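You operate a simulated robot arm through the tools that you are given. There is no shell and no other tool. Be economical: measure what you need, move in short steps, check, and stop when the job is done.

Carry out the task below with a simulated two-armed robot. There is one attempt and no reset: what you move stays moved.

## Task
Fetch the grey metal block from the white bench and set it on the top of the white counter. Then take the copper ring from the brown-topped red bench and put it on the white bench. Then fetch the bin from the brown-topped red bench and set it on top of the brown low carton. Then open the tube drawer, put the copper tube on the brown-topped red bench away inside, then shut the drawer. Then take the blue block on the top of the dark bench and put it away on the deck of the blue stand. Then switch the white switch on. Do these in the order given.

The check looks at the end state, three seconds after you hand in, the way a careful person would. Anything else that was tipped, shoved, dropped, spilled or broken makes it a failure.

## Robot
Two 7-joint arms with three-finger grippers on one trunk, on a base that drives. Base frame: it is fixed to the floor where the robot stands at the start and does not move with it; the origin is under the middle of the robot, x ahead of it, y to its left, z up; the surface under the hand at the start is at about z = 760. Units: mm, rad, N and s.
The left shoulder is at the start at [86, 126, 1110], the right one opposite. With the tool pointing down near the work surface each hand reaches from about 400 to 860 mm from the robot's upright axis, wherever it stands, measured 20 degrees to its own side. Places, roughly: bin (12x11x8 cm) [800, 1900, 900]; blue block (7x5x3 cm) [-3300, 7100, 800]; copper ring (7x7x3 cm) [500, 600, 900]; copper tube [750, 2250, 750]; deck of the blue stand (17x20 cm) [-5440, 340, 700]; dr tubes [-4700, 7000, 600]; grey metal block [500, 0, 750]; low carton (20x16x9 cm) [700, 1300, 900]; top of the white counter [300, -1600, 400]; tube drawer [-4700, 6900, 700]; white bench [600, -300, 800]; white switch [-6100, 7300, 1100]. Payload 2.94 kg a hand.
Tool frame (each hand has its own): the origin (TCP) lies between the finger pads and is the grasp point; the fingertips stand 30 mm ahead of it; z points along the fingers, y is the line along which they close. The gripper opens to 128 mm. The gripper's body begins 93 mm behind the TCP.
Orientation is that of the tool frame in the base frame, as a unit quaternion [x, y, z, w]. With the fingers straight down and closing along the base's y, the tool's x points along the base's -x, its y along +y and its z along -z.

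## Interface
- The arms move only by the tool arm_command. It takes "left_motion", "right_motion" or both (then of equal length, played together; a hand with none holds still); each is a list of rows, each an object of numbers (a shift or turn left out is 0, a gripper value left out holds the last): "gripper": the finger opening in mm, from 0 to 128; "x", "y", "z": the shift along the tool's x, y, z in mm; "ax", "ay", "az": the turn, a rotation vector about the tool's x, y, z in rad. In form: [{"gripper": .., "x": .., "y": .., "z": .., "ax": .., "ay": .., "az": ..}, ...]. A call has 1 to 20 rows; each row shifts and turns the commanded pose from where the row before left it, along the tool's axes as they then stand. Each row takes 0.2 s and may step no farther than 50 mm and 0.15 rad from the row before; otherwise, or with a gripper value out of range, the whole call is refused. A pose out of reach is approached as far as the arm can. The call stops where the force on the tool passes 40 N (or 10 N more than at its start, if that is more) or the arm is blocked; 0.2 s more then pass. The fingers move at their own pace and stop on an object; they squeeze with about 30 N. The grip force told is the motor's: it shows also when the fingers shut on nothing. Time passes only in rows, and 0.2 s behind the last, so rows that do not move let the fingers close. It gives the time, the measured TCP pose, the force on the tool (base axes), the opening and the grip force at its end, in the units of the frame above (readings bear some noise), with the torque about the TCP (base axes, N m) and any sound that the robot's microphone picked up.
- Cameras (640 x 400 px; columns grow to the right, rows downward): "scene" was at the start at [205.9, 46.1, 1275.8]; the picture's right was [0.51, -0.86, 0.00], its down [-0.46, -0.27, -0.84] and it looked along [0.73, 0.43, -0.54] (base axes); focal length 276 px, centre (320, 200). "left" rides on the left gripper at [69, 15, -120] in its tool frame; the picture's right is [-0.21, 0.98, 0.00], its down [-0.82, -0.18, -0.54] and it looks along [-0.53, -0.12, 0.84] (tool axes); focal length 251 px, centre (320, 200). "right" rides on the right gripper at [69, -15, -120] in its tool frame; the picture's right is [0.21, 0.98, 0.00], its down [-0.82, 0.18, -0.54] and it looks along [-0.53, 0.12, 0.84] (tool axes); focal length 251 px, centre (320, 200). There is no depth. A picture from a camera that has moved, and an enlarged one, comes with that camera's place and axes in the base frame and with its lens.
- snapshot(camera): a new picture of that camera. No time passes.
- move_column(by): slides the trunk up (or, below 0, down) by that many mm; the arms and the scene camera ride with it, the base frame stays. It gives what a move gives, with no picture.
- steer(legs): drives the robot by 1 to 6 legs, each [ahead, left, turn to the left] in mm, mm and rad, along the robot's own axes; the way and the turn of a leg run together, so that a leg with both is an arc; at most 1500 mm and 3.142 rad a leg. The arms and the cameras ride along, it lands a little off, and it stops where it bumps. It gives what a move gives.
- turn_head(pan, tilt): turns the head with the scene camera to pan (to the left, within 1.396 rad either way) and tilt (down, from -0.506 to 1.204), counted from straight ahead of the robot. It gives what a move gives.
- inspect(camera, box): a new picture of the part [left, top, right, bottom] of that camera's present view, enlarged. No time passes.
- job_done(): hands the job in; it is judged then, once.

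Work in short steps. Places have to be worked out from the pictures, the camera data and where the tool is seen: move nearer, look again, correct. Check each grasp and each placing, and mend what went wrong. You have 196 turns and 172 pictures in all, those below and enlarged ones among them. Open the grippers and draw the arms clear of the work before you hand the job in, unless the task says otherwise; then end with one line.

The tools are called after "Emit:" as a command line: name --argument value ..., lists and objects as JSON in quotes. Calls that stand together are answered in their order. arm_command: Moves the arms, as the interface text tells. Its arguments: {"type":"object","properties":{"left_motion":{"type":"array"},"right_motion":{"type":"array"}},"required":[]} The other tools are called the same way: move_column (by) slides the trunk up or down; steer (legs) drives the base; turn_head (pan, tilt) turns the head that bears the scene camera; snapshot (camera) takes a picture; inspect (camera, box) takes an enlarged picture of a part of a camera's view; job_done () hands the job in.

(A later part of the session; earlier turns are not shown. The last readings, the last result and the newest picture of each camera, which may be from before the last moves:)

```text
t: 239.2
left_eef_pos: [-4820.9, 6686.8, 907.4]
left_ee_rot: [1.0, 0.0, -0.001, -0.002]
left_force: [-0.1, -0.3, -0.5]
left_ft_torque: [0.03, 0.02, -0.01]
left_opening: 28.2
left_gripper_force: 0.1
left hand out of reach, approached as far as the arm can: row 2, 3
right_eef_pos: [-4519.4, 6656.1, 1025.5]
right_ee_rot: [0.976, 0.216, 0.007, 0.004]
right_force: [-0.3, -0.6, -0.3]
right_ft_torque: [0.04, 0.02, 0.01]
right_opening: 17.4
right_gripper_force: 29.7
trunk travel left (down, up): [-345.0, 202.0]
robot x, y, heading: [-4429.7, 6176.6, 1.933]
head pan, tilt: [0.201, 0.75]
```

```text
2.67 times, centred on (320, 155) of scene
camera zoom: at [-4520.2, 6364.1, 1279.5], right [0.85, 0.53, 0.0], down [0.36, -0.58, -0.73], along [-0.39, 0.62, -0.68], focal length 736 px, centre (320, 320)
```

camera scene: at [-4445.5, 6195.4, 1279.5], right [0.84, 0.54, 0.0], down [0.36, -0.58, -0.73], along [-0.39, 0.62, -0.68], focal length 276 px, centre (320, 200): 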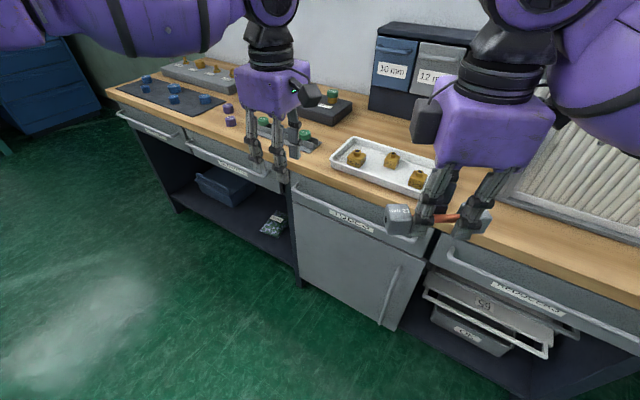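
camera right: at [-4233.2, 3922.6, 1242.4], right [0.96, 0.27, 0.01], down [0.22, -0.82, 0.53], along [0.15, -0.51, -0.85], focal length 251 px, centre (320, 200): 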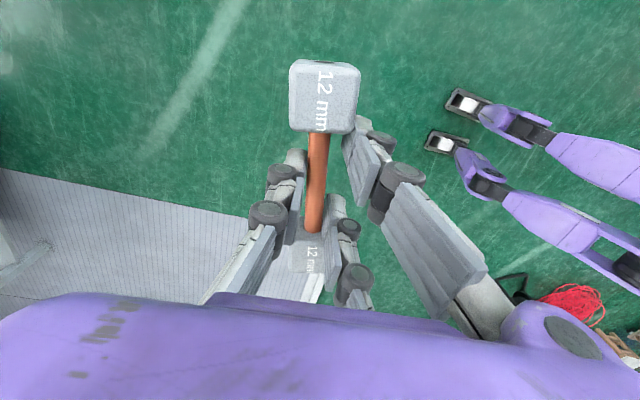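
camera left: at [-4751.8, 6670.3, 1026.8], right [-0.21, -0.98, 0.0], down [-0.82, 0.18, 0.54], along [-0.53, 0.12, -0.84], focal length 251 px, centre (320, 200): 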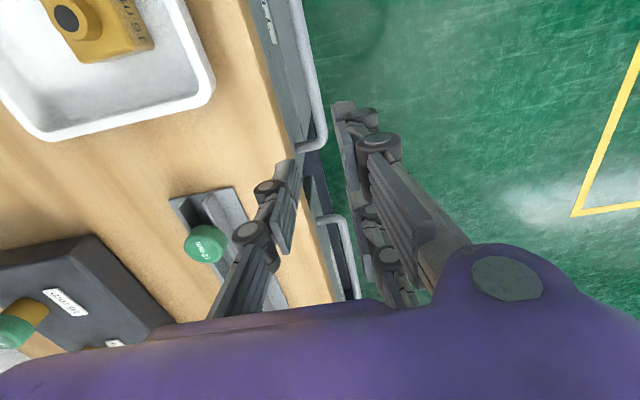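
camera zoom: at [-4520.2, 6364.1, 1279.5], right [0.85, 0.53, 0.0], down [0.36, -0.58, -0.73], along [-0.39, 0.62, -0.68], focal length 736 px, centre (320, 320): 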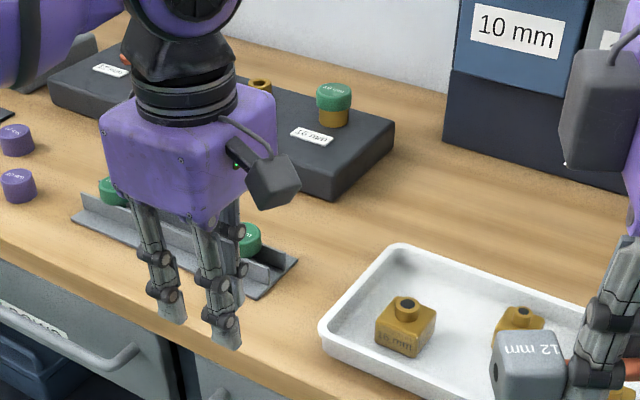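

The wrist runs out of yaw as the hand lowers. A 30° skew still lets one finger hook behind the bar, so I unwind the yaw by 0.52 rad and check the pose.

Emit:
arm_command --left_motion '[{"az": 0.13}, {"az": 0.13}, {"az": 0.13}, {"az": 0.13}, {"z": 20}, {"z": 15}, {}]'

```text
t: 240.8
left_eef_pos: [-4831.6, 6682.3, 875.2]
left_ee_rot: [0.966, -0.258, -0.002, 0.0]
left_force: [-0.7, 0.7, -0.2]
left_ft_torque: [0.04, 0.02, 0.01]
left_opening: 28.2
left_gripper_force: 0.1
left hand out of reach, approached as far as the arm can: row 5, 6
right_eef_pos: [-4517.8, 6656.5, 1026.8]
right_ee_rot: [0.976, 0.215, 0.008, 0.004]
right_force: [-0.7, -0.5, -0.9]
right_ft_torque: [-0.01, -0.01, -0.02]
right_opening: 17.7
right_gripper_force: 30.3
trunk travel left (down, up): [-345.0, 202.0]
robot x, y, heading: [-4428.5, 6179.0, 1.932]
head pan, tilt: [0.201, 0.75]
```

The limit is arm depth in this pose, not only yaw. I raise the left hand and restore the exact yaw, raise the right hand, and will then lower the trunk instead.

Emit:
arm_command --left_motion '[{"z": -40}, {"z": -50}, {"az": -0.13}, {"az": -0.13}, {"az": -0.13}, {"az": -0.13}, {"x": 13, "y": -4}, {"x": 13, "y": -4}, {}]' --right_motion '[{"z": -25}, {"z": -25}, {"z": -25}, {"z": -25}, {"z": -25}, {"z": -25}, {}, {}, {}]'

```text
t: 242.8
left_eef_pos: [-4810.2, 6689.4, 965.1]
left_ee_rot: [1.0, 0.0, -0.001, -0.002]
left_force: [-0.8, 0.3, 0.7]
left_ft_torque: [-0.02, 0.03, -0.02]
left_opening: 28.2
left_gripper_force: 0.0
left hand out of reach, approached as far as the arm can: row 8
right_eef_pos: [-4521.7, 6656.8, 1178.3]
right_ee_rot: [0.977, 0.215, 0.007, 0.004]
right_force: [0.4, -0.7, -2.4]
right_ft_torque: [-0.02, 0.0, 0.0]
right_opening: 17.3
right_gripper_force: 30.3
trunk travel left (down, up): [-345.0, 202.0]
robot x, y, heading: [-4431.7, 6176.5, 1.931]
head pan, tilt: [0.201, 0.75]
```

Pose is right. I lower the trunk 95 mm and check alignment with the bar from the left camera.

Emit:
move_column --by -95

Emit:
snapshot --camera "left"

Emit:
inspect --camera "scene" --box '[200, 80, 440, 230]'

```text
t: 244.1
left_eef_pos: [-4808.7, 6689.3, 870.7]
left_ee_rot: [1.0, -0.001, -0.001, -0.002]
left_force: [-0.1, -0.1, 0.5]
left_ft_torque: [0.02, 0.01, 0.0]
left_opening: 27.9
left_gripper_force: 0.1
right_eef_pos: [-4522.5, 6656.7, 1082.0]
right_ee_rot: [0.977, 0.215, 0.006, 0.004]
right_force: [0.1, -0.3, -0.8]
right_ft_torque: [-0.01, 0.02, 0.02]
right_opening: 17.4
right_gripper_force: 30.1
trunk travel left (down, up): [-250.0, 297.0]
robot x, y, heading: [-4430.8, 6178.2, 1.933]
head pan, tilt: [0.201, 0.75]
```

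```text
84 pictures are left
camera left: at [-4740.2, 6672.4, 989.8], right [-0.22, -0.98, 0.0], down [-0.82, 0.18, 0.54], along [-0.53, 0.12, -0.84], focal length 251 px, centre (320, 200)
```

left: 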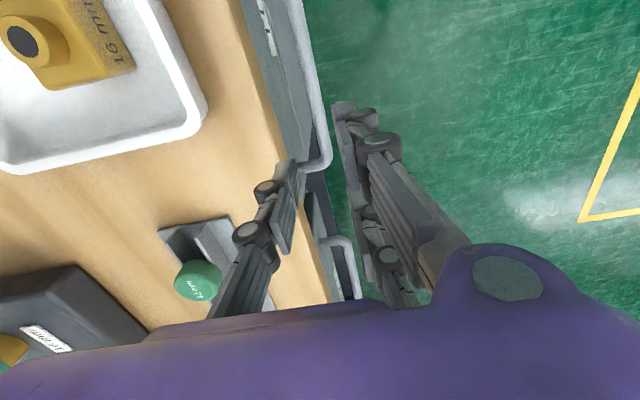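

```text
2.67 times, centred on (320, 155) of scene
camera zoom: at [-4528.8, 6386.4, 1185.3], right [0.85, 0.53, 0.0], down [0.36, -0.58, -0.73], along [-0.39, 0.62, -0.68], focal length 736 px, centre (320, 320)
```

zoom: 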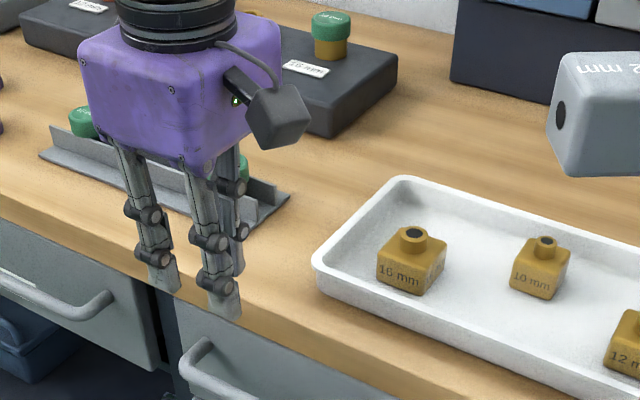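

Bar at y≈6687; the inner finger will pass between bar and drawer front. I lower the trunk 120 mm in two steps.

Emit:
move_column --by -80

Emit:
move_column --by -40

Emit:
snapshot --camera "left"

Emit:
inspect --camera "scene" --box '[200, 80, 440, 230]'

```text
t: 245.3
left_eef_pos: [-4810.7, 6689.3, 790.4]
left_ee_rot: [1.0, 0.0, -0.001, -0.001]
left_force: [0.1, -1.0, 1.7]
left_ft_torque: [0.04, -0.03, 0.01]
left_opening: 27.7
left_gripper_force: 0.1
right_eef_pos: [-4521.3, 6655.8, 1001.7]
right_ee_rot: [0.976, 0.216, 0.007, 0.004]
right_force: [0.0, 0.0, -1.7]
right_ft_torque: [0.01, 0.02, -0.01]
right_opening: 17.4
right_gripper_force: 29.6
trunk travel left (down, up): [-170.0, 377.0]
robot x, y, heading: [-4432.3, 6176.8, 1.931]
head pan, tilt: [0.201, 0.75]
```

```text
t: 246.1
left_eef_pos: [-4810.1, 6691.2, 749.5]
left_ee_rot: [1.0, 0.0, -0.001, -0.002]
left_force: [1.2, 0.3, -0.4]
left_ft_torque: [0.0, 0.0, 0.0]
left_opening: 28.0
left_gripper_force: 0.0
right_eef_pos: [-4521.6, 6657.1, 962.9]
right_ee_rot: [0.977, 0.215, 0.007, 0.004]
right_force: [-0.8, -0.7, -0.4]
right_ft_torque: [-0.01, -0.02, 0.03]
right_opening: 17.1
right_gripper_force: 29.7
trunk travel left (down, up): [-130.0, 417.0]
robot x, y, heading: [-4432.8, 6176.5, 1.932]
head pan, tilt: [0.201, 0.75]
```

```text
82 pictures are left
camera left: at [-4740.2, 6672.5, 869.8], right [-0.22, -0.98, 0.0], down [-0.82, 0.18, 0.54], along [-0.53, 0.12, -0.84], focal length 251 px, centre (320, 200)
```

left: 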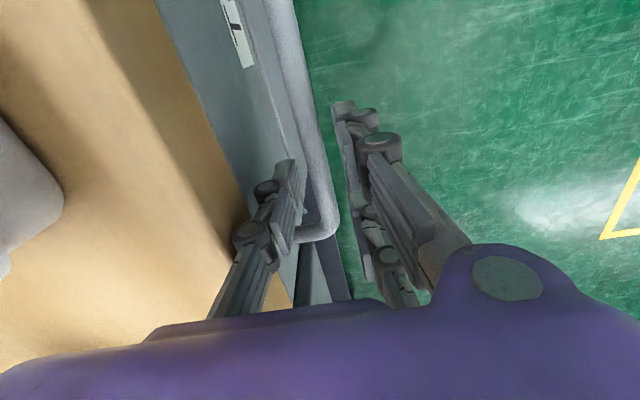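

```text
2.67 times, centred on (320, 155) of scene
camera zoom: at [-4544.5, 6428.3, 1049.5], right [0.85, 0.53, 0.0], down [0.36, -0.58, -0.73], along [-0.39, 0.62, -0.68], focal length 736 px, centre (320, 320)
```

zoom: 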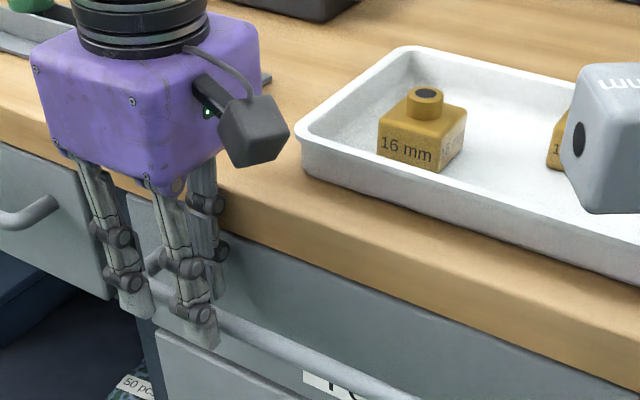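

The bar sits between the fingers. I close on it.

Emit:
arm_command --left_motion '[{"gripper": 0}, {"gripper": 0}, {"gripper": 0}]'

```text
t: 246.9
left_eef_pos: [-4809.6, 6689.4, 750.4]
left_ee_rot: [1.0, -0.001, 0.0, -0.002]
left_force: [0.2, 3.7, 3.6]
left_ft_torque: [0.11, -0.19, 0.56]
left_opening: 13.3
left_gripper_force: 40.2
right_eef_pos: [-4521.3, 6656.9, 961.3]
right_ee_rot: [0.977, 0.215, 0.007, 0.005]
right_force: [-0.6, 0.2, -0.8]
right_ft_torque: [-0.01, 0.02, 0.0]
right_opening: 17.4
right_gripper_force: 30.1
trunk travel left (down, up): [-130.0, 417.0]
robot x, y, heading: [-4428.5, 6173.8, 1.933]
head pan, tilt: [0.201, 0.75]
```

Bar gripped (13 mm). I pull the drawer toward −y with the arm.

Emit:
arm_command --left_motion '[{"y": 10}, {"y": 15}, {"y": 20}, {"y": 20}, {"y": 20}, {"y": 20}, {"y": 20}, {}]'

Emit:
snapshot --camera "scene"

```text
t: 248.7
left_eef_pos: [-4809.6, 6560.9, 750.5]
left_ee_rot: [1.0, -0.001, -0.001, -0.002]
left_force: [-11.0, 0.7, 17.8]
left_ft_torque: [-0.05, -0.23, 0.54]
left_opening: 13.2
left_gripper_force: 40.0
right_eef_pos: [-4521.5, 6655.8, 961.6]
right_ee_rot: [0.976, 0.216, 0.009, 0.004]
right_force: [-0.6, 0.4, -0.8]
right_ft_torque: [-0.01, -0.02, -0.02]
right_opening: 17.2
right_gripper_force: 29.8
trunk travel left (down, up): [-130.0, 417.0]
robot x, y, heading: [-4435.7, 6177.6, 1.93]
head pan, tilt: [0.201, 0.75]
```

```text
80 pictures are left
camera scene: at [-4545.1, 6427.9, 1049.6], right [0.85, 0.53, 0.0], down [0.36, -0.58, -0.73], along [-0.39, 0.62, -0.68], focal length 276 px, centre (320, 200)
```

scene: 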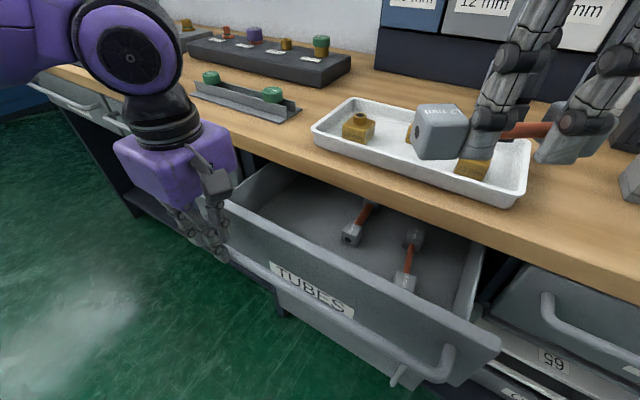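

The drawer slides open and holds similar tubes. I pull another 130 mm.

Emit:
arm_command --left_motion '[{"y": 20}, {"y": 20}, {"y": 20}, {"y": 20}, {"y": 20}, {"y": 20}, {"y": 15}, {}]'

Emit:
snapshot --camera "scene"

```text
t: 250.5
left_eef_pos: [-4812.5, 6449.8, 747.0]
left_ee_rot: [1.0, 0.0, 0.0, -0.001]
left_force: [-0.4, 0.3, -0.2]
left_ft_torque: [-0.01, 0.04, -0.02]
left_opening: 0.1
left_gripper_force: 2.8
left hand out of reach, approached as far as the arm can: row 6, 7
right_eef_pos: [-4521.3, 6658.8, 960.8]
right_ee_rot: [0.976, 0.216, 0.009, 0.005]
right_force: [-0.5, 0.1, -0.4]
right_ft_torque: [-0.02, -0.02, 0.02]
right_opening: 17.5
right_gripper_force: 29.6
trunk travel left (down, up): [-130.0, 417.0]
robot x, y, heading: [-4431.0, 6175.4, 1.932]
head pan, tilt: [0.201, 0.75]
```

```text
79 pictures are left
camera scene: at [-4545.3, 6429.0, 1049.1], right [0.85, 0.53, 0.0], down [0.36, -0.58, -0.73], along [-0.39, 0.62, -0.68], focal length 276 px, centre (320, 200)
```

scene: 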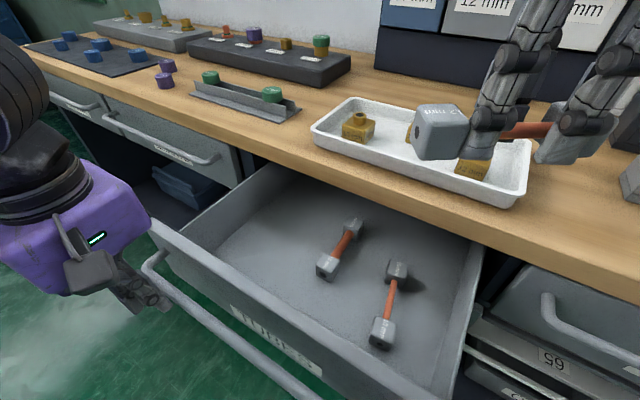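

The grip slipped off at the end, but the drawer is open ~200 mm with free space at its left (x<−4690). I raise the left hand clear, then retract and yaw the right hand +115° so the tube lies along y.

Emit:
arm_command --left_motion '[{"z": -30}, {"z": -45}, {"z": -45}, {"z": -45}, {"z": -45}, {"z": -45}, {"z": -30}, {}]' --right_motion '[{"y": 25, "z": -30}, {"y": 25, "z": -30}, {"y": 25, "z": -20}, {}, {}, {}, {}, {}]'

Emit:
arm_command --right_motion '[{"az": 0.145}, {"az": 0.145}, {"az": 0.145}, {"az": 0.145}, {"az": 0.145}, {"az": 0.145}, {"az": 0.145}, {"az": 0.145}, {"az": 0.145}, {"az": 0.145}, {"az": 0.145}, {"az": 0.145}, {"az": 0.145}, {"az": 0.12}, {}]'

Emit:
snapshot --camera "right"

Emit:
snapshot --camera "scene"

```text
t: 252.3
left_eef_pos: [-4810.0, 6449.0, 1031.8]
left_ee_rot: [1.0, -0.001, 0.0, 0.001]
left_force: [0.0, 0.7, 0.0]
left_ft_torque: [0.01, 0.0, -0.02]
left_opening: 0.0
left_gripper_force: 2.6
right_eef_pos: [-4493.8, 6591.5, 1040.9]
right_ee_rot: [0.977, 0.215, 0.008, 0.006]
right_force: [-0.4, 0.0, -0.7]
right_ft_torque: [0.0, -0.02, -0.01]
right_opening: 17.4
right_gripper_force: 30.2
trunk travel left (down, up): [-130.0, 417.0]
robot x, y, heading: [-4429.8, 6171.9, 1.929]
head pan, tilt: [0.201, 0.75]
```

```text
t: 255.5
left_eef_pos: [-4808.4, 6447.6, 1032.9]
left_ee_rot: [1.0, -0.001, 0.0, -0.001]
left_force: [0.0, -0.1, 0.6]
left_ft_torque: [0.0, 0.02, -0.03]
left_opening: 0.0
left_gripper_force: 2.6
right_eef_pos: [-4492.1, 6589.0, 1041.8]
right_ee_rot: [-0.707, 0.708, -0.007, 0.004]
right_force: [1.3, 0.5, -0.9]
right_ft_torque: [0.02, 0.01, 0.03]
right_opening: 17.4
right_gripper_force: 29.7
trunk travel left (down, up): [-130.0, 417.0]
robot x, y, heading: [-4432.4, 6174.7, 1.936]
head pan, tilt: [0.201, 0.75]
```

```text
78 pictures are left
camera right: at [-4477.9, 6521.4, 1163.1], right [-0.98, -0.21, -0.02], down [-0.19, 0.82, 0.53], along [-0.1, 0.52, -0.85], focal length 251 px, centre (320, 200)
```

right: 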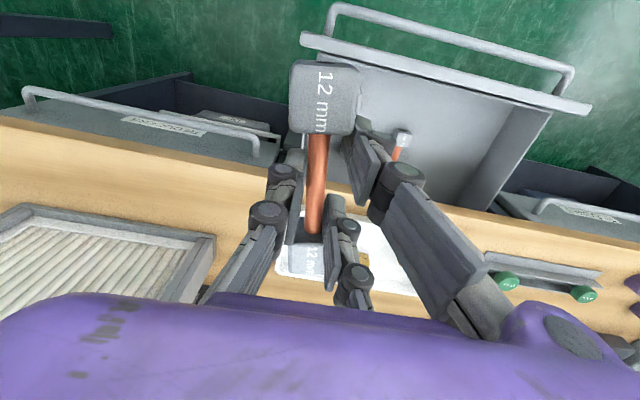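

```text
77 pictures are left
camera scene: at [-4544.7, 6428.6, 1049.3], right [0.85, 0.53, 0.0], down [0.36, -0.58, -0.73], along [-0.39, 0.62, -0.68], focal length 276 px, centre (320, 200)
```

scene: 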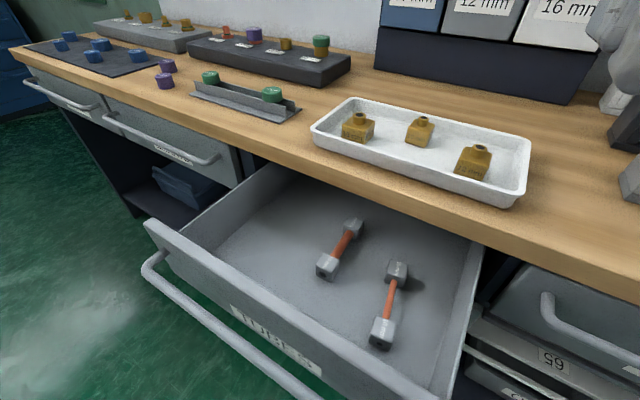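

Right hand is now yawed well. I shift the base 150 mm toward −x so the right hand can reach the free left part of the drawer and the left hand moves out of the way.

Emit:
steer --legs '[[53, 140, 0]]'

Emit:
arm_command --right_motion '[{"y": 36, "x": -6}, {"y": 36, "x": -6}, {"y": 36, "x": -6}, {"z": 40}, {"z": 40}, {}]'

Emit:
snapshot --camera "right"

Emit:
snapshot --camera "scene"

```text
t: 257.4
left_eef_pos: [-4959.9, 6445.8, 1033.4]
left_ee_rot: [1.0, 0.0, -0.001, -0.002]
left_force: [-0.7, 0.3, 0.3]
left_ft_torque: [0.01, -0.04, 0.0]
left_opening: 0.0
left_gripper_force: 3.0
right_eef_pos: [-4640.8, 6588.8, 1042.2]
right_ee_rot: [0.707, -0.707, 0.008, -0.005]
right_force: [-0.7, 0.2, -1.1]
right_ft_torque: [0.03, -0.04, 0.01]
right_opening: 17.2
right_gripper_force: 30.0
trunk travel left (down, up): [-130.0, 417.0]
robot x, y, heading: [-4580.1, 6174.8, 1.931]
head pan, tilt: [0.201, 0.75]
```

```text
t: 258.8
left_eef_pos: [-4958.5, 6445.3, 1032.2]
left_ee_rot: [1.0, 0.0, -0.001, -0.001]
left_force: [0.2, -0.3, -0.7]
left_ft_torque: [-0.02, 0.02, -0.03]
left_opening: 0.0
left_gripper_force: 3.1
right_eef_pos: [-4747.0, 6606.3, 959.7]
right_ee_rot: [-0.707, 0.707, -0.007, 0.003]
right_force: [0.8, 0.5, -0.3]
right_ft_torque: [-0.02, 0.03, -0.05]
right_opening: 17.2
right_gripper_force: 29.9
trunk travel left (down, up): [-130.0, 417.0]
robot x, y, heading: [-4578.7, 6176.1, 1.932]
head pan, tilt: [0.201, 0.75]
```

```text
76 pictures are left
camera right: at [-4734.1, 6538.2, 1078.7], right [-0.98, -0.21, -0.01], down [-0.19, 0.82, 0.53], along [-0.1, 0.52, -0.85], focal length 251 px, centre (320, 200)
```

right: 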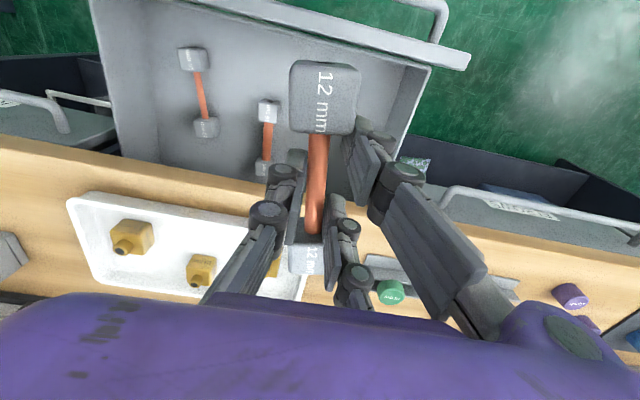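

```text
75 pictures are left
camera scene: at [-4693.5, 6426.3, 1049.5], right [0.85, 0.53, 0.0], down [0.36, -0.58, -0.73], along [-0.39, 0.62, -0.68], focal length 276 px, centre (320, 200)
```

scene: 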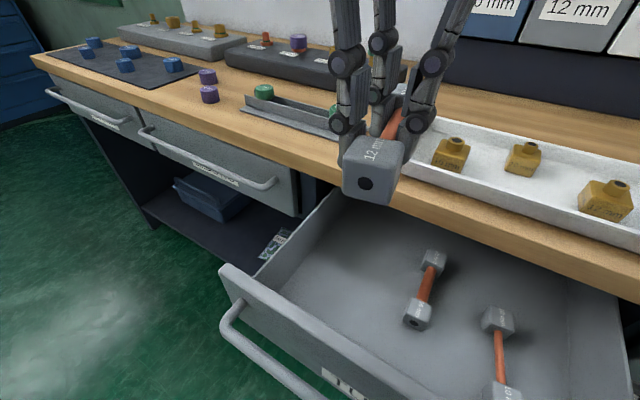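

Free floor spans x −4835…−4690. I shift to [−4760, 6626], lower to z≈780 and check.

Emit:
arm_command --right_motion '[{"y": 13, "x": -20}, {"z": 45}, {"z": 45}, {"z": 45}, {"z": 40}, {}]'

Emit:
snapshot --camera "scene"

Emit:
snapshot --camera "right"

```text
t: 260.2
left_eef_pos: [-4959.1, 6445.4, 1033.6]
left_ee_rot: [1.0, 0.001, -0.001, -0.001]
left_force: [-0.6, 1.0, 0.1]
left_ft_torque: [0.05, 0.01, -0.02]
left_opening: 0.0
left_gripper_force: 3.0
right_eef_pos: [-4759.3, 6627.5, 785.7]
right_ee_rot: [-0.707, 0.707, -0.007, 0.003]
right_force: [0.3, -0.2, -1.3]
right_ft_torque: [-0.03, -0.01, -0.03]
right_opening: 17.3
right_gripper_force: 30.0
trunk travel left (down, up): [-130.0, 417.0]
robot x, y, heading: [-4582.8, 6171.6, 1.931]
head pan, tilt: [0.201, 0.75]
```

```text
74 pictures are left
camera scene: at [-4693.6, 6426.4, 1049.5], right [0.85, 0.53, 0.0], down [0.36, -0.58, -0.73], along [-0.39, 0.62, -0.68], focal length 276 px, centre (320, 200)
```

scene: 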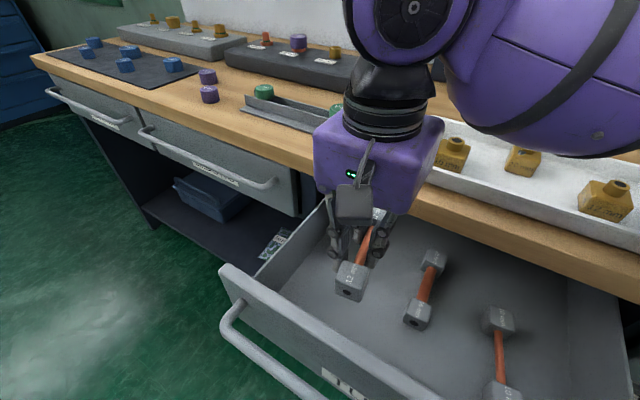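

```text
73 pictures are left
camera right: at [-4744.9, 6559.2, 906.8], right [-0.98, -0.21, -0.01], down [-0.19, 0.82, 0.53], along [-0.1, 0.52, -0.85], focal length 251 px, centre (320, 200)
```

right: 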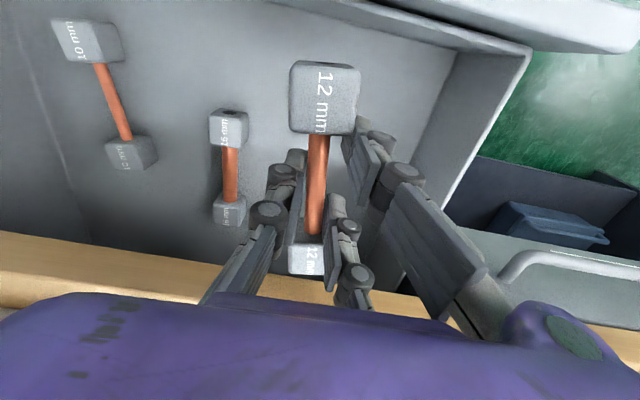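

The forearm may be low over the brass parts tray. I look right to check its clearance before lowering further.

Emit:
turn_head --pan -0.5 --tilt 0.5

Emit:
snapshot --camera "scene"

```text
t: 261.3
left_eef_pos: [-4959.4, 6446.5, 1033.4]
left_ee_rot: [1.0, 0.0, 0.0, -0.001]
left_force: [-0.9, 0.3, 0.1]
left_ft_torque: [0.01, 0.0, -0.02]
left_opening: 0.1
left_gripper_force: 2.4
right_eef_pos: [-4758.4, 6627.2, 787.1]
right_ee_rot: [-0.707, 0.707, -0.007, 0.004]
right_force: [-0.2, 0.5, -1.4]
right_ft_torque: [0.0, 0.0, -0.01]
right_opening: 17.1
right_gripper_force: 30.2
trunk travel left (down, up): [-130.0, 417.0]
robot x, y, heading: [-4579.3, 6175.2, 1.934]
head pan, tilt: [-0.499, 0.499]
```

```text
72 pictures are left
camera scene: at [-4637.1, 6446.6, 1071.3], right [0.99, -0.14, 0.0], down [-0.07, -0.47, -0.88], along [0.12, 0.87, -0.48], focal length 276 px, centre (320, 200)
```

scene: 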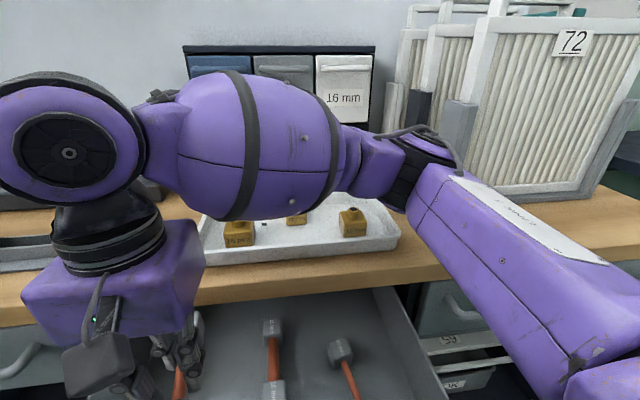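

The forearm runs in front of and above the tray with enough clearance. I lower 50 mm and then creep to contact.

Emit:
arm_command --right_motion '[{"z": 25}, {"z": 20}, {"z": 5}, {}]'

Emit:
snapshot --camera "scene"

Emit:
snapshot --camera "right"

```text
t: 262.3
left_eef_pos: [-4957.3, 6446.6, 1032.7]
left_ee_rot: [1.0, 0.0, -0.001, -0.002]
left_force: [-0.2, -0.2, 0.1]
left_ft_torque: [0.05, -0.05, 0.0]
left_opening: 0.1
left_gripper_force: 2.9
right_eef_pos: [-4756.4, 6624.5, 736.1]
right_ee_rot: [0.707, -0.707, 0.007, -0.005]
right_force: [-0.3, 0.1, -1.1]
right_ft_torque: [0.02, -0.03, 0.0]
right_opening: 17.2
right_gripper_force: 29.8
trunk travel left (down, up): [-130.0, 417.0]
robot x, y, heading: [-4582.7, 6172.0, 1.932]
head pan, tilt: [-0.499, 0.499]
```

```text
71 pictures are left
camera scene: at [-4637.0, 6446.6, 1071.3], right [0.99, -0.14, 0.0], down [-0.07, -0.47, -0.88], along [0.12, 0.87, -0.48], focal length 276 px, centre (320, 200)
```

scene: 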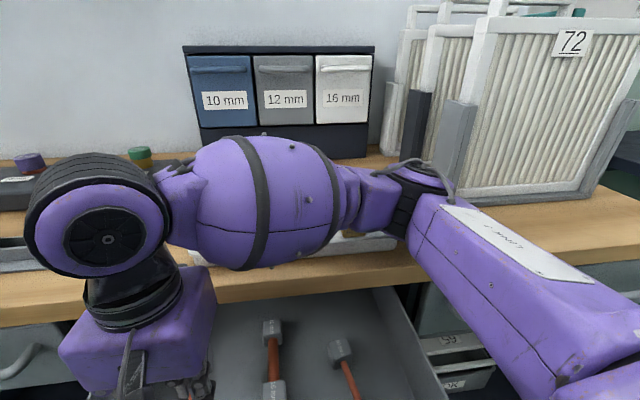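

```text
70 pictures are left
camera right: at [-4742.7, 6556.0, 855.7], right [-0.98, -0.21, -0.01], down [-0.19, 0.82, 0.53], along [-0.1, 0.52, -0.85], focal length 251 px, centre (320, 200)
```

right: 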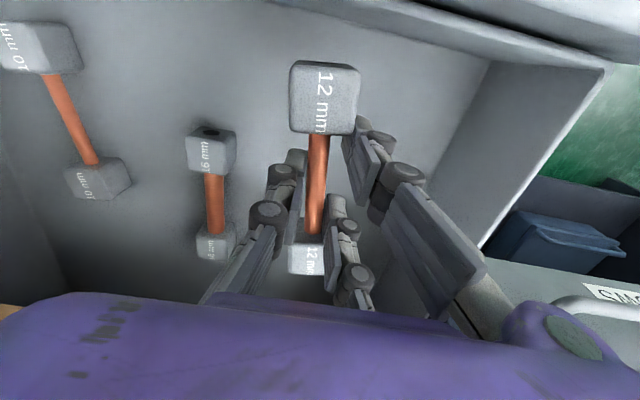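

About 25–30 mm remain. I creep down, letting the force stop catch the contact.

Emit:
arm_command --right_motion '[{"z": 4}, {"z": 4}, {"z": 3}, {"z": 3}, {"z": 3}, {"z": 3}, {}]'

```text
t: 263.9
left_eef_pos: [-4957.2, 6435.6, 1036.0]
left_ee_rot: [1.0, -0.001, -0.001, -0.006]
left_force: [-0.2, 0.5, -0.1]
left_ft_torque: [-0.02, 0.01, -0.02]
left_opening: 0.2
left_gripper_force: 3.3
right_eef_pos: [-4757.8, 6624.3, 732.3]
right_ee_rot: [-0.704, 0.71, 0.011, 0.013]
right_force: [0.1, -0.1, -0.2]
right_ft_torque: [-0.02, 0.01, 0.03]
right_opening: 17.3
right_gripper_force: 30.6
trunk travel left (down, up): [-130.0, 417.0]
robot x, y, heading: [-4577.8, 6172.1, 1.931]
head pan, tilt: [-0.499, 0.499]
```

The hand stopped descending and the body shifted slightly: the forearm is touching the bench. I raise back immediately.

Emit:
arm_command --right_motion '[{"z": -15}, {"z": -20}, {"z": -20}, {}]'

Emit:
turn_head --pan -0.2 --tilt 0.6

Emit:
snapshot --camera "scene"

```text
t: 264.9
left_eef_pos: [-4959.8, 6445.7, 1031.4]
left_ee_rot: [1.0, 0.0, 0.0, -0.001]
left_force: [-0.6, 0.4, 0.4]
left_ft_torque: [-0.02, -0.01, 0.02]
left_opening: 0.1
left_gripper_force: 2.8
right_eef_pos: [-4757.6, 6623.0, 770.1]
right_ee_rot: [0.708, -0.706, 0.009, -0.005]
right_force: [0.6, -0.7, -0.6]
right_ft_torque: [-0.01, 0.0, -0.01]
right_opening: 17.4
right_gripper_force: 29.7
trunk travel left (down, up): [-130.0, 417.0]
robot x, y, heading: [-4582.3, 6172.5, 1.935]
head pan, tilt: [-0.499, 0.499]
```

```text
t: 265.7
left_eef_pos: [-4959.8, 6445.0, 1033.3]
left_ee_rot: [1.0, 0.0, -0.001, -0.001]
left_force: [1.4, 0.3, 1.4]
left_ft_torque: [0.0, -0.01, 0.0]
left_opening: 0.0
left_gripper_force: 3.4
right_eef_pos: [-4759.3, 6623.3, 771.3]
right_ee_rot: [-0.707, 0.707, -0.008, 0.004]
right_force: [-0.5, 0.6, -1.1]
right_ft_torque: [0.02, 0.03, 0.01]
right_opening: 17.2
right_gripper_force: 29.5
trunk travel left (down, up): [-130.0, 417.0]
robot x, y, heading: [-4576.5, 6174.0, 1.933]
head pan, tilt: [-0.201, 0.6]
```

```text
69 pictures are left
camera scene: at [-4663.6, 6443.8, 1062.2], right [0.99, 0.16, 0.0], down [0.09, -0.56, -0.83], along [-0.13, 0.81, -0.56], focal length 276 px, centre (320, 200)
```

scene: 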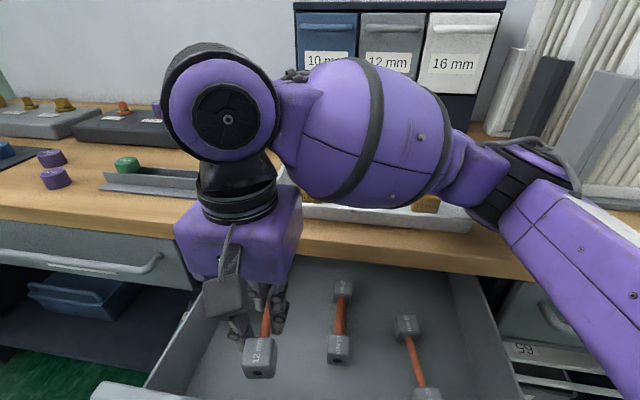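

I'll use a better posture: lift, raise the trunk 150 mm and back the base 100 mm so the elbow stays high and in front of the bench, then descend again.

Emit:
arm_command --right_motion '[{"z": -40}, {"z": -40}, {}]'

Emit:
move_column --by 160

Emit:
steer --legs '[[-93, 35, 0]]'

Emit:
arm_command --right_motion '[{"x": -35}, {"x": -35}, {"x": -30}, {"z": 45}, {"z": 45}, {"z": 40}, {}]'

Emit:
snapshot --camera "scene"

```text
t: 266.5
left_eef_pos: [-4958.4, 6446.5, 1032.8]
left_ee_rot: [1.0, 0.0, -0.001, 0.0]
left_force: [-0.6, 0.1, 0.5]
left_ft_torque: [0.0, -0.02, -0.02]
left_opening: 0.1
left_gripper_force: 3.0
right_eef_pos: [-4758.8, 6626.5, 852.2]
right_ee_rot: [0.707, -0.707, 0.008, -0.004]
right_force: [-0.2, -0.6, -1.3]
right_ft_torque: [-0.04, 0.0, -0.02]
right_opening: 17.5
right_gripper_force: 30.4
trunk travel left (down, up): [-130.0, 417.0]
robot x, y, heading: [-4581.1, 6173.8, 1.93]
head pan, tilt: [-0.201, 0.6]
```

```text
t: 268.3
left_eef_pos: [-4958.8, 6447.0, 1192.8]
left_ee_rot: [1.0, -0.001, 0.0, -0.001]
left_force: [0.0, -0.3, -0.5]
left_ft_torque: [-0.01, -0.01, 0.01]
left_opening: 0.0
left_gripper_force: 3.0
right_eef_pos: [-4759.1, 6625.7, 1010.2]
right_ee_rot: [-0.707, 0.707, -0.008, 0.005]
right_force: [-0.1, 1.0, -0.8]
right_ft_torque: [-0.03, -0.01, -0.01]
right_opening: 17.5
right_gripper_force: 30.5
trunk travel left (down, up): [-290.0, 257.0]
robot x, y, heading: [-4580.1, 6175.5, 1.934]
head pan, tilt: [-0.201, 0.6]
```

```text
t: 269.4
left_eef_pos: [-4959.1, 6348.2, 1193.4]
left_ee_rot: [1.0, -0.001, -0.001, -0.001]
left_force: [0.6, 0.1, -0.2]
left_ft_torque: [0.05, 0.01, 0.03]
left_opening: 0.0
left_gripper_force: 2.6
right_eef_pos: [-4758.1, 6526.9, 1010.8]
right_ee_rot: [-0.706, 0.708, -0.009, 0.005]
right_force: [-0.2, 0.2, -0.3]
right_ft_torque: [0.02, -0.04, -0.02]
right_opening: 17.3
right_gripper_force: 29.9
trunk travel left (down, up): [-290.0, 257.0]
robot x, y, heading: [-4581.7, 6079.7, 1.931]
head pan, tilt: [-0.201, 0.6]
```

```text
t: 271.0
left_eef_pos: [-4959.8, 6348.5, 1193.1]
left_ee_rot: [1.0, -0.001, -0.001, -0.001]
left_force: [-0.1, 0.2, 0.5]
left_ft_torque: [0.01, 0.0, -0.02]
left_opening: 0.1
left_gripper_force: 3.0
right_eef_pos: [-4756.7, 6626.6, 881.7]
right_ee_rot: [-0.707, 0.707, -0.008, 0.003]
right_force: [0.9, -0.6, -0.8]
right_ft_torque: [0.01, -0.01, -0.02]
right_opening: 17.1
right_gripper_force: 30.2
trunk travel left (down, up): [-290.0, 257.0]
robot x, y, heading: [-4583.2, 6076.1, 1.928]
head pan, tilt: [-0.201, 0.6]
```

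```text
68 pictures are left
camera scene: at [-4644.5, 6293.0, 1238.7], right [0.99, 0.16, 0.0], down [0.09, -0.56, -0.83], along [-0.13, 0.81, -0.56], focal length 276 px, centre (320, 200)
```

scene: 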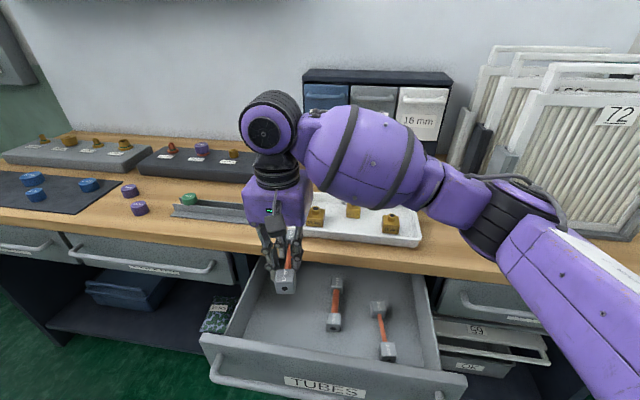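

The elbow is now higher and nearer the robot. I descend to 740 and re-check.

Emit:
arm_command --right_motion '[{"z": 40}, {"z": 40}, {"z": 40}, {"z": 22}, {}]'

Emit:
snapshot --camera "scene"

```text
t: 272.2
left_eef_pos: [-4959.5, 6348.1, 1193.6]
left_ee_rot: [1.0, 0.0, -0.002, -0.001]
left_force: [0.3, 0.8, -0.3]
left_ft_torque: [0.0, 0.0, 0.01]
left_opening: 0.1
left_gripper_force: 2.9
right_eef_pos: [-4752.5, 6625.2, 740.1]
right_ee_rot: [-0.707, 0.707, -0.008, 0.003]
right_force: [0.7, 1.0, -0.7]
right_ft_torque: [0.0, 0.0, 0.03]
right_opening: 17.5
right_gripper_force: 30.2
trunk travel left (down, up): [-290.0, 257.0]
robot x, y, heading: [-4579.9, 6075.3, 1.927]
head pan, tilt: [-0.201, 0.6]
```

```text
67 pictures are left
camera scene: at [-4644.6, 6293.4, 1238.6], right [0.99, 0.16, 0.0], down [0.09, -0.56, -0.83], along [-0.13, 0.81, -0.56], focal length 276 px, centre (320, 200)
```

scene: 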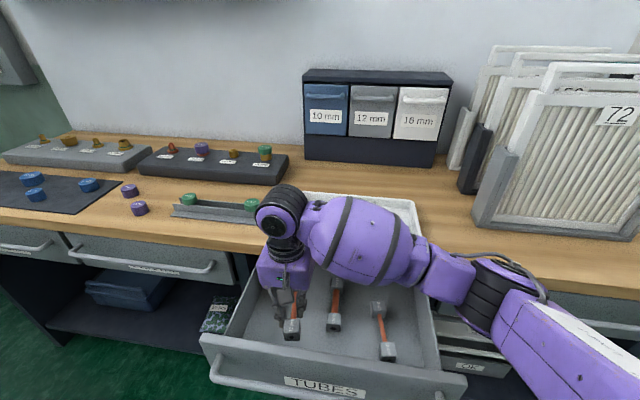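

The forearm is in front of the bench edge now. I creep down to contact.

Emit:
arm_command --right_motion '[{"z": 4}, {"z": 4}, {"z": 4}, {"z": 3}, {"z": 3}, {"z": 3}, {"z": 3}, {}]'

```text
t: 274.0
left_eef_pos: [-4959.8, 6347.5, 1193.0]
left_ee_rot: [1.0, -0.002, -0.001, -0.001]
left_force: [0.8, 0.2, -0.6]
left_ft_torque: [0.03, -0.01, 0.02]
left_opening: 0.2
left_gripper_force: 3.1
right_eef_pos: [-4753.2, 6624.6, 713.6]
right_ee_rot: [-0.706, 0.708, -0.007, 0.004]
right_force: [0.3, -0.1, -1.6]
right_ft_torque: [0.0, 0.01, -0.02]
right_opening: 17.4
right_gripper_force: 30.3
trunk travel left (down, up): [-290.0, 257.0]
robot x, y, heading: [-4581.4, 6074.8, 1.931]
head pan, tilt: [-0.201, 0.6]
```

Emit:
arm_command --right_motion '[{"z": 3}, {"z": 3}, {"z": 3}, {"z": 3}, {"z": 3}, {"z": 3}, {"z": 3}, {}]'

```text
t: 275.8
left_eef_pos: [-4959.0, 6348.1, 1191.9]
left_ee_rot: [1.0, -0.001, 0.0, -0.001]
left_force: [0.0, -0.1, 0.2]
left_ft_torque: [0.01, 0.03, 0.02]
left_opening: 0.0
left_gripper_force: 3.0
right_eef_pos: [-4753.4, 6625.2, 692.9]
right_ee_rot: [-0.706, 0.708, -0.008, 0.005]
right_force: [0.1, -0.9, -1.8]
right_ft_torque: [-0.01, -0.01, -0.01]
right_opening: 17.2
right_gripper_force: 29.9
trunk travel left (down, up): [-290.0, 257.0]
robot x, y, heading: [-4581.8, 6074.9, 1.925]
head pan, tilt: [-0.201, 0.6]
```

Still free. I look with the right camera to judge the remaining gap.

Emit:
snapshot --camera "right"

Emit:
inspect --camera "scene" --box '[200, 220, 440, 370]'

```text
66 pictures are left
camera right: at [-4739.7, 6557.5, 813.5], right [-0.98, -0.21, -0.02], down [-0.19, 0.82, 0.53], along [-0.1, 0.52, -0.85], focal length 251 px, centre (320, 200)
```

right: 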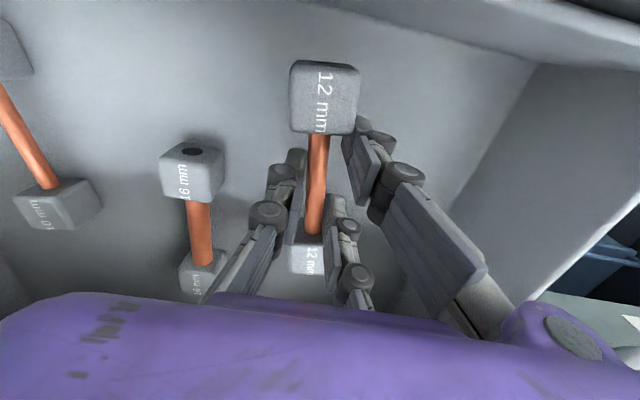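

```text
2.67 times, centred on (320, 295) of scene
camera zoom: at [-4644.5, 6293.4, 1238.6], right [0.99, 0.16, 0.0], down [0.09, -0.56, -0.83], along [-0.13, 0.81, -0.56], focal length 736 px, centre (320, -53)
```

zoom: 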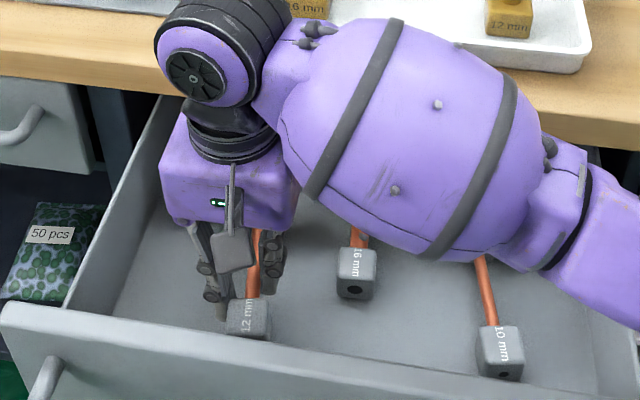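

About 15–20 mm to go; continue creeping.

Emit:
arm_command --right_motion '[{"z": 3}, {"z": 3}, {"z": 3}, {"z": 2.5}, {"z": 2.5}, {"z": 2.5}, {"z": 2.5}, {"z": 2.5}, {}]'

```text
t: 277.8
left_eef_pos: [-4956.4, 6338.5, 1195.7]
left_ee_rot: [1.0, -0.003, -0.002, -0.005]
left_force: [-0.5, 0.1, 0.5]
left_ft_torque: [0.01, 0.01, 0.01]
left_opening: 0.0
left_gripper_force: 2.8
right_eef_pos: [-4749.0, 6626.3, 681.2]
right_ee_rot: [-0.704, 0.71, -0.002, 0.011]
right_force: [0.1, -0.2, -0.5]
right_ft_torque: [-0.05, 0.02, -0.01]
right_opening: 17.4
right_gripper_force: 30.3
trunk travel left (down, up): [-290.0, 257.0]
robot x, y, heading: [-4576.5, 6071.2, 1.931]
head pan, tilt: [-0.201, 0.6]
```

The arm link touches again with under ~10 mm left. I back off 10 mm of commanded depth and release there; the drop is tiny.

Emit:
arm_command --right_motion '[{"z": -6}, {"z": -5}, {}]'

Emit:
inspect --camera "right" --box '[140, 40, 400, 300]'

```text
t: 278.6
left_eef_pos: [-4951.0, 6338.6, 1198.0]
left_ee_rot: [1.0, -0.002, -0.003, -0.006]
left_force: [0.1, 0.5, 0.8]
left_ft_torque: [0.01, -0.01, 0.0]
left_opening: 0.0
left_gripper_force: 2.8
right_eef_pos: [-4740.7, 6629.0, 691.8]
right_ee_rot: [-0.702, 0.712, -0.001, 0.015]
right_force: [-0.5, -0.5, -1.4]
right_ft_torque: [0.02, -0.03, 0.01]
right_opening: 17.3
right_gripper_force: 29.6
trunk travel left (down, up): [-290.0, 257.0]
robot x, y, heading: [-4581.4, 6076.4, 1.929]
head pan, tilt: [-0.201, 0.6]
```

```text
1.54 times, centred on (270, 170) of right
camera zoom: at [-4729.0, 6557.8, 810.5], right [-0.98, -0.2, -0.03], down [-0.18, 0.81, 0.55], along [-0.09, 0.55, -0.83], focal length 387 px, centre (397, 246)
```

zoom: 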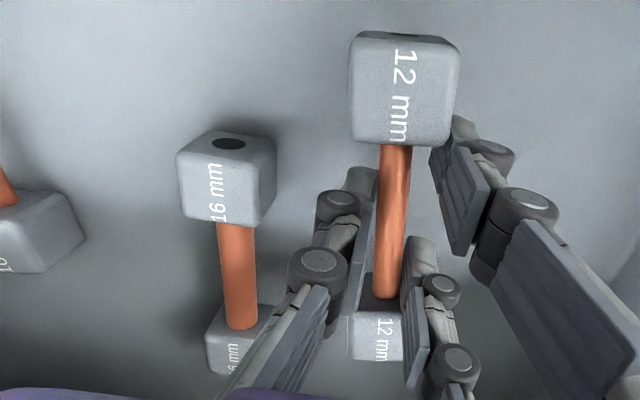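

The body is still slightly deflected, so I look for what the arm touches.

Emit:
turn_head --pan -0.45 --tilt 0.75

Emit:
snapshot --camera "scene"

```text
t: 279.4
left_eef_pos: [-4952.8, 6337.9, 1197.1]
left_ee_rot: [1.0, -0.001, -0.003, -0.007]
left_force: [-0.1, -0.1, -0.5]
left_ft_torque: [-0.03, -0.04, 0.01]
left_opening: 0.1
left_gripper_force: 2.8
right_eef_pos: [-4741.6, 6628.6, 691.7]
right_ee_rot: [-0.702, 0.712, -0.001, 0.014]
right_force: [1.3, -0.4, -1.1]
right_ft_torque: [0.02, 0.0, 0.05]
right_opening: 17.3
right_gripper_force: 30.4
trunk travel left (down, up): [-290.0, 257.0]
robot x, y, heading: [-4581.4, 6073.2, 1.928]
head pan, tilt: [-0.45, 0.75]
```

```text
63 pictures are left
camera scene: at [-4624.6, 6280.7, 1233.8], right [1.0, 0.01, -0.01], down [0.0, -0.62, -0.78], along [-0.01, 0.78, -0.62], focal length 276 px, centre (320, 200)
```

scene: 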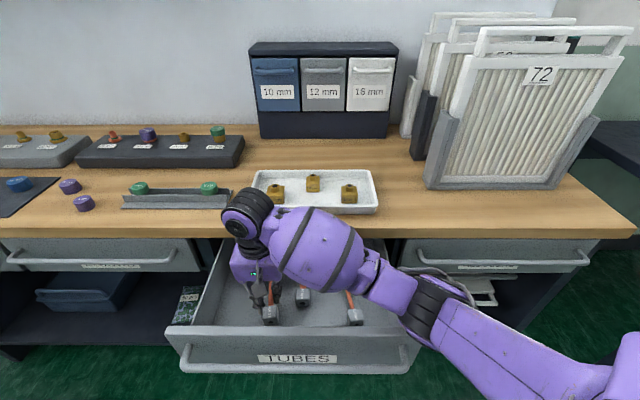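

The elbow seems to rest on the drawer's right rim. I raise the trunk 100 mm (elbow higher) and then lower only the hand.

Emit:
move_column --by 110

Emit:
arm_command --right_motion '[{"z": 30}, {"z": 30}, {"z": 30}, {"z": 15}, {}]'

Emit:
snapshot --camera "scene"

```text
t: 280.8
left_eef_pos: [-4960.0, 6349.4, 1302.7]
left_ee_rot: [1.0, -0.002, 0.0, -0.002]
left_force: [1.0, -0.4, 0.7]
left_ft_torque: [-0.02, -0.03, 0.0]
left_opening: 0.0
left_gripper_force: 3.5
right_eef_pos: [-4753.7, 6625.8, 790.9]
right_ee_rot: [-0.706, 0.708, -0.008, 0.003]
right_force: [0.3, -0.7, -1.9]
right_ft_torque: [-0.02, -0.01, 0.0]
right_opening: 17.5
right_gripper_force: 30.2
trunk travel left (down, up): [-400.0, 147.0]
robot x, y, heading: [-4582.6, 6076.8, 1.932]
head pan, tilt: [-0.45, 0.75]
```

```text
t: 282.0
left_eef_pos: [-4958.8, 6348.1, 1301.4]
left_ee_rot: [1.0, -0.001, -0.001, 0.0]
left_force: [0.4, 0.1, 0.2]
left_ft_torque: [-0.02, 0.01, -0.01]
left_opening: 0.0
left_gripper_force: 3.1
right_eef_pos: [-4750.9, 6626.4, 685.9]
right_ee_rot: [-0.706, 0.708, -0.009, 0.004]
right_force: [0.6, -0.1, -1.8]
right_ft_torque: [0.02, 0.0, 0.0]
right_opening: 17.2
right_gripper_force: 29.0
trunk travel left (down, up): [-400.0, 147.0]
robot x, y, heading: [-4580.3, 6073.2, 1.934]
head pan, tilt: [-0.45, 0.75]
```

```text
62 pictures are left
camera scene: at [-4613.3, 6262.8, 1335.1], right [1.0, -0.09, 0.0], down [-0.06, -0.68, -0.73], along [0.07, 0.73, -0.68], focal length 276 px, centre (320, 200)
```

scene: 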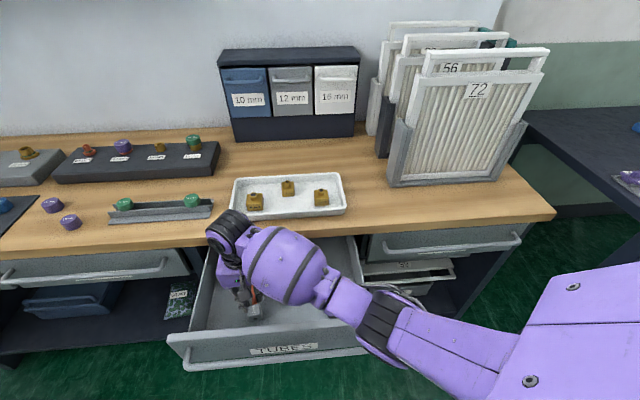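

Free of contact at 686. I creep down the last bit.

Emit:
arm_command --right_motion '[{"z": 2.5}, {"z": 2.5}, {"z": 2.5}, {"z": 2.5}, {"z": 2.5}, {"z": 2.5}, {}]'

```text
t: 283.6
left_eef_pos: [-4959.1, 6348.5, 1302.1]
left_ee_rot: [1.0, -0.001, 0.0, -0.001]
left_force: [0.0, -0.7, -0.9]
left_ft_torque: [-0.03, -0.01, 0.0]
left_opening: 0.3
left_gripper_force: 3.0
right_eef_pos: [-4750.8, 6625.5, 673.0]
right_ee_rot: [-0.705, 0.709, -0.008, 0.005]
right_force: [-0.3, 1.7, 2.8]
right_ft_torque: [0.29, 0.07, -0.08]
right_opening: 17.4
right_gripper_force: 29.4
trunk travel left (down, up): [-400.0, 147.0]
robot x, y, heading: [-4584.6, 6075.4, 1.929]
head pan, tilt: [-0.45, 0.75]
```

Contact with the drawer floor (z≈673). I open modestly and rise straight out.

Emit:
arm_command --right_motion '[{"gripper": 45}, {"gripper": 45}, {"z": -20}, {"z": -35}, {"z": -40}, {"z": -45}, {"z": -45}, {"z": -45}, {"z": -45}, {"z": -30}, {}]'

Emit:
snapshot --camera "right"

Emit:
snapshot --camera "scene"

```text
t: 286.0
left_eef_pos: [-4957.3, 6348.8, 1302.5]
left_ee_rot: [1.0, -0.002, -0.002, -0.001]
left_force: [-0.6, -0.1, 1.1]
left_ft_torque: [0.0, 0.04, 0.02]
left_opening: 0.1
left_gripper_force: 2.7
right_eef_pos: [-4756.1, 6626.2, 977.9]
right_ee_rot: [-0.706, 0.708, -0.008, 0.004]
right_force: [-0.2, -0.3, -0.3]
right_ft_torque: [0.0, 0.01, 0.02]
right_opening: 45.3
right_gripper_force: 0.1
trunk travel left (down, up): [-400.0, 147.0]
robot x, y, heading: [-4580.3, 6076.1, 1.929]
head pan, tilt: [-0.45, 0.75]
```

```text
61 pictures are left
camera right: at [-4742.5, 6557.9, 1098.1], right [-0.98, -0.21, -0.02], down [-0.19, 0.82, 0.53], along [-0.1, 0.52, -0.85], focal length 251 px, centre (320, 200)
```

right: 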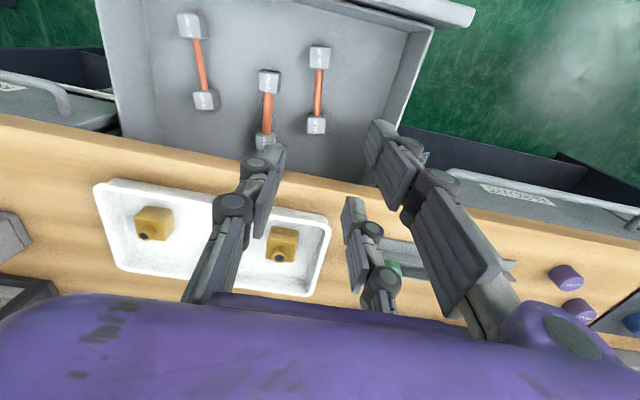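

```text
60 pictures are left
camera scene: at [-4591.4, 6259.5, 1338.0], right [0.94, -0.35, 0.0], down [-0.23, -0.62, -0.75], along [0.26, 0.71, -0.66], focal length 276 px, centre (320, 200)
```

scene: 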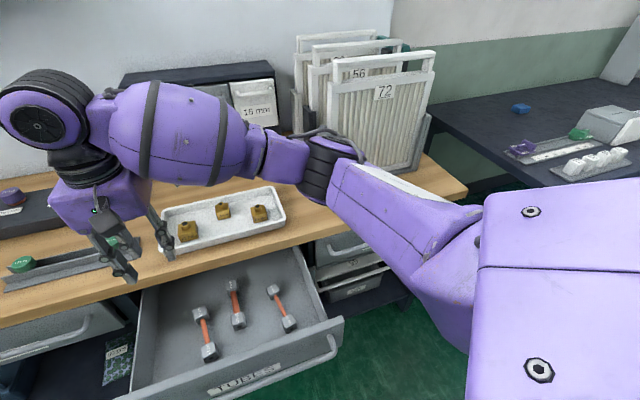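

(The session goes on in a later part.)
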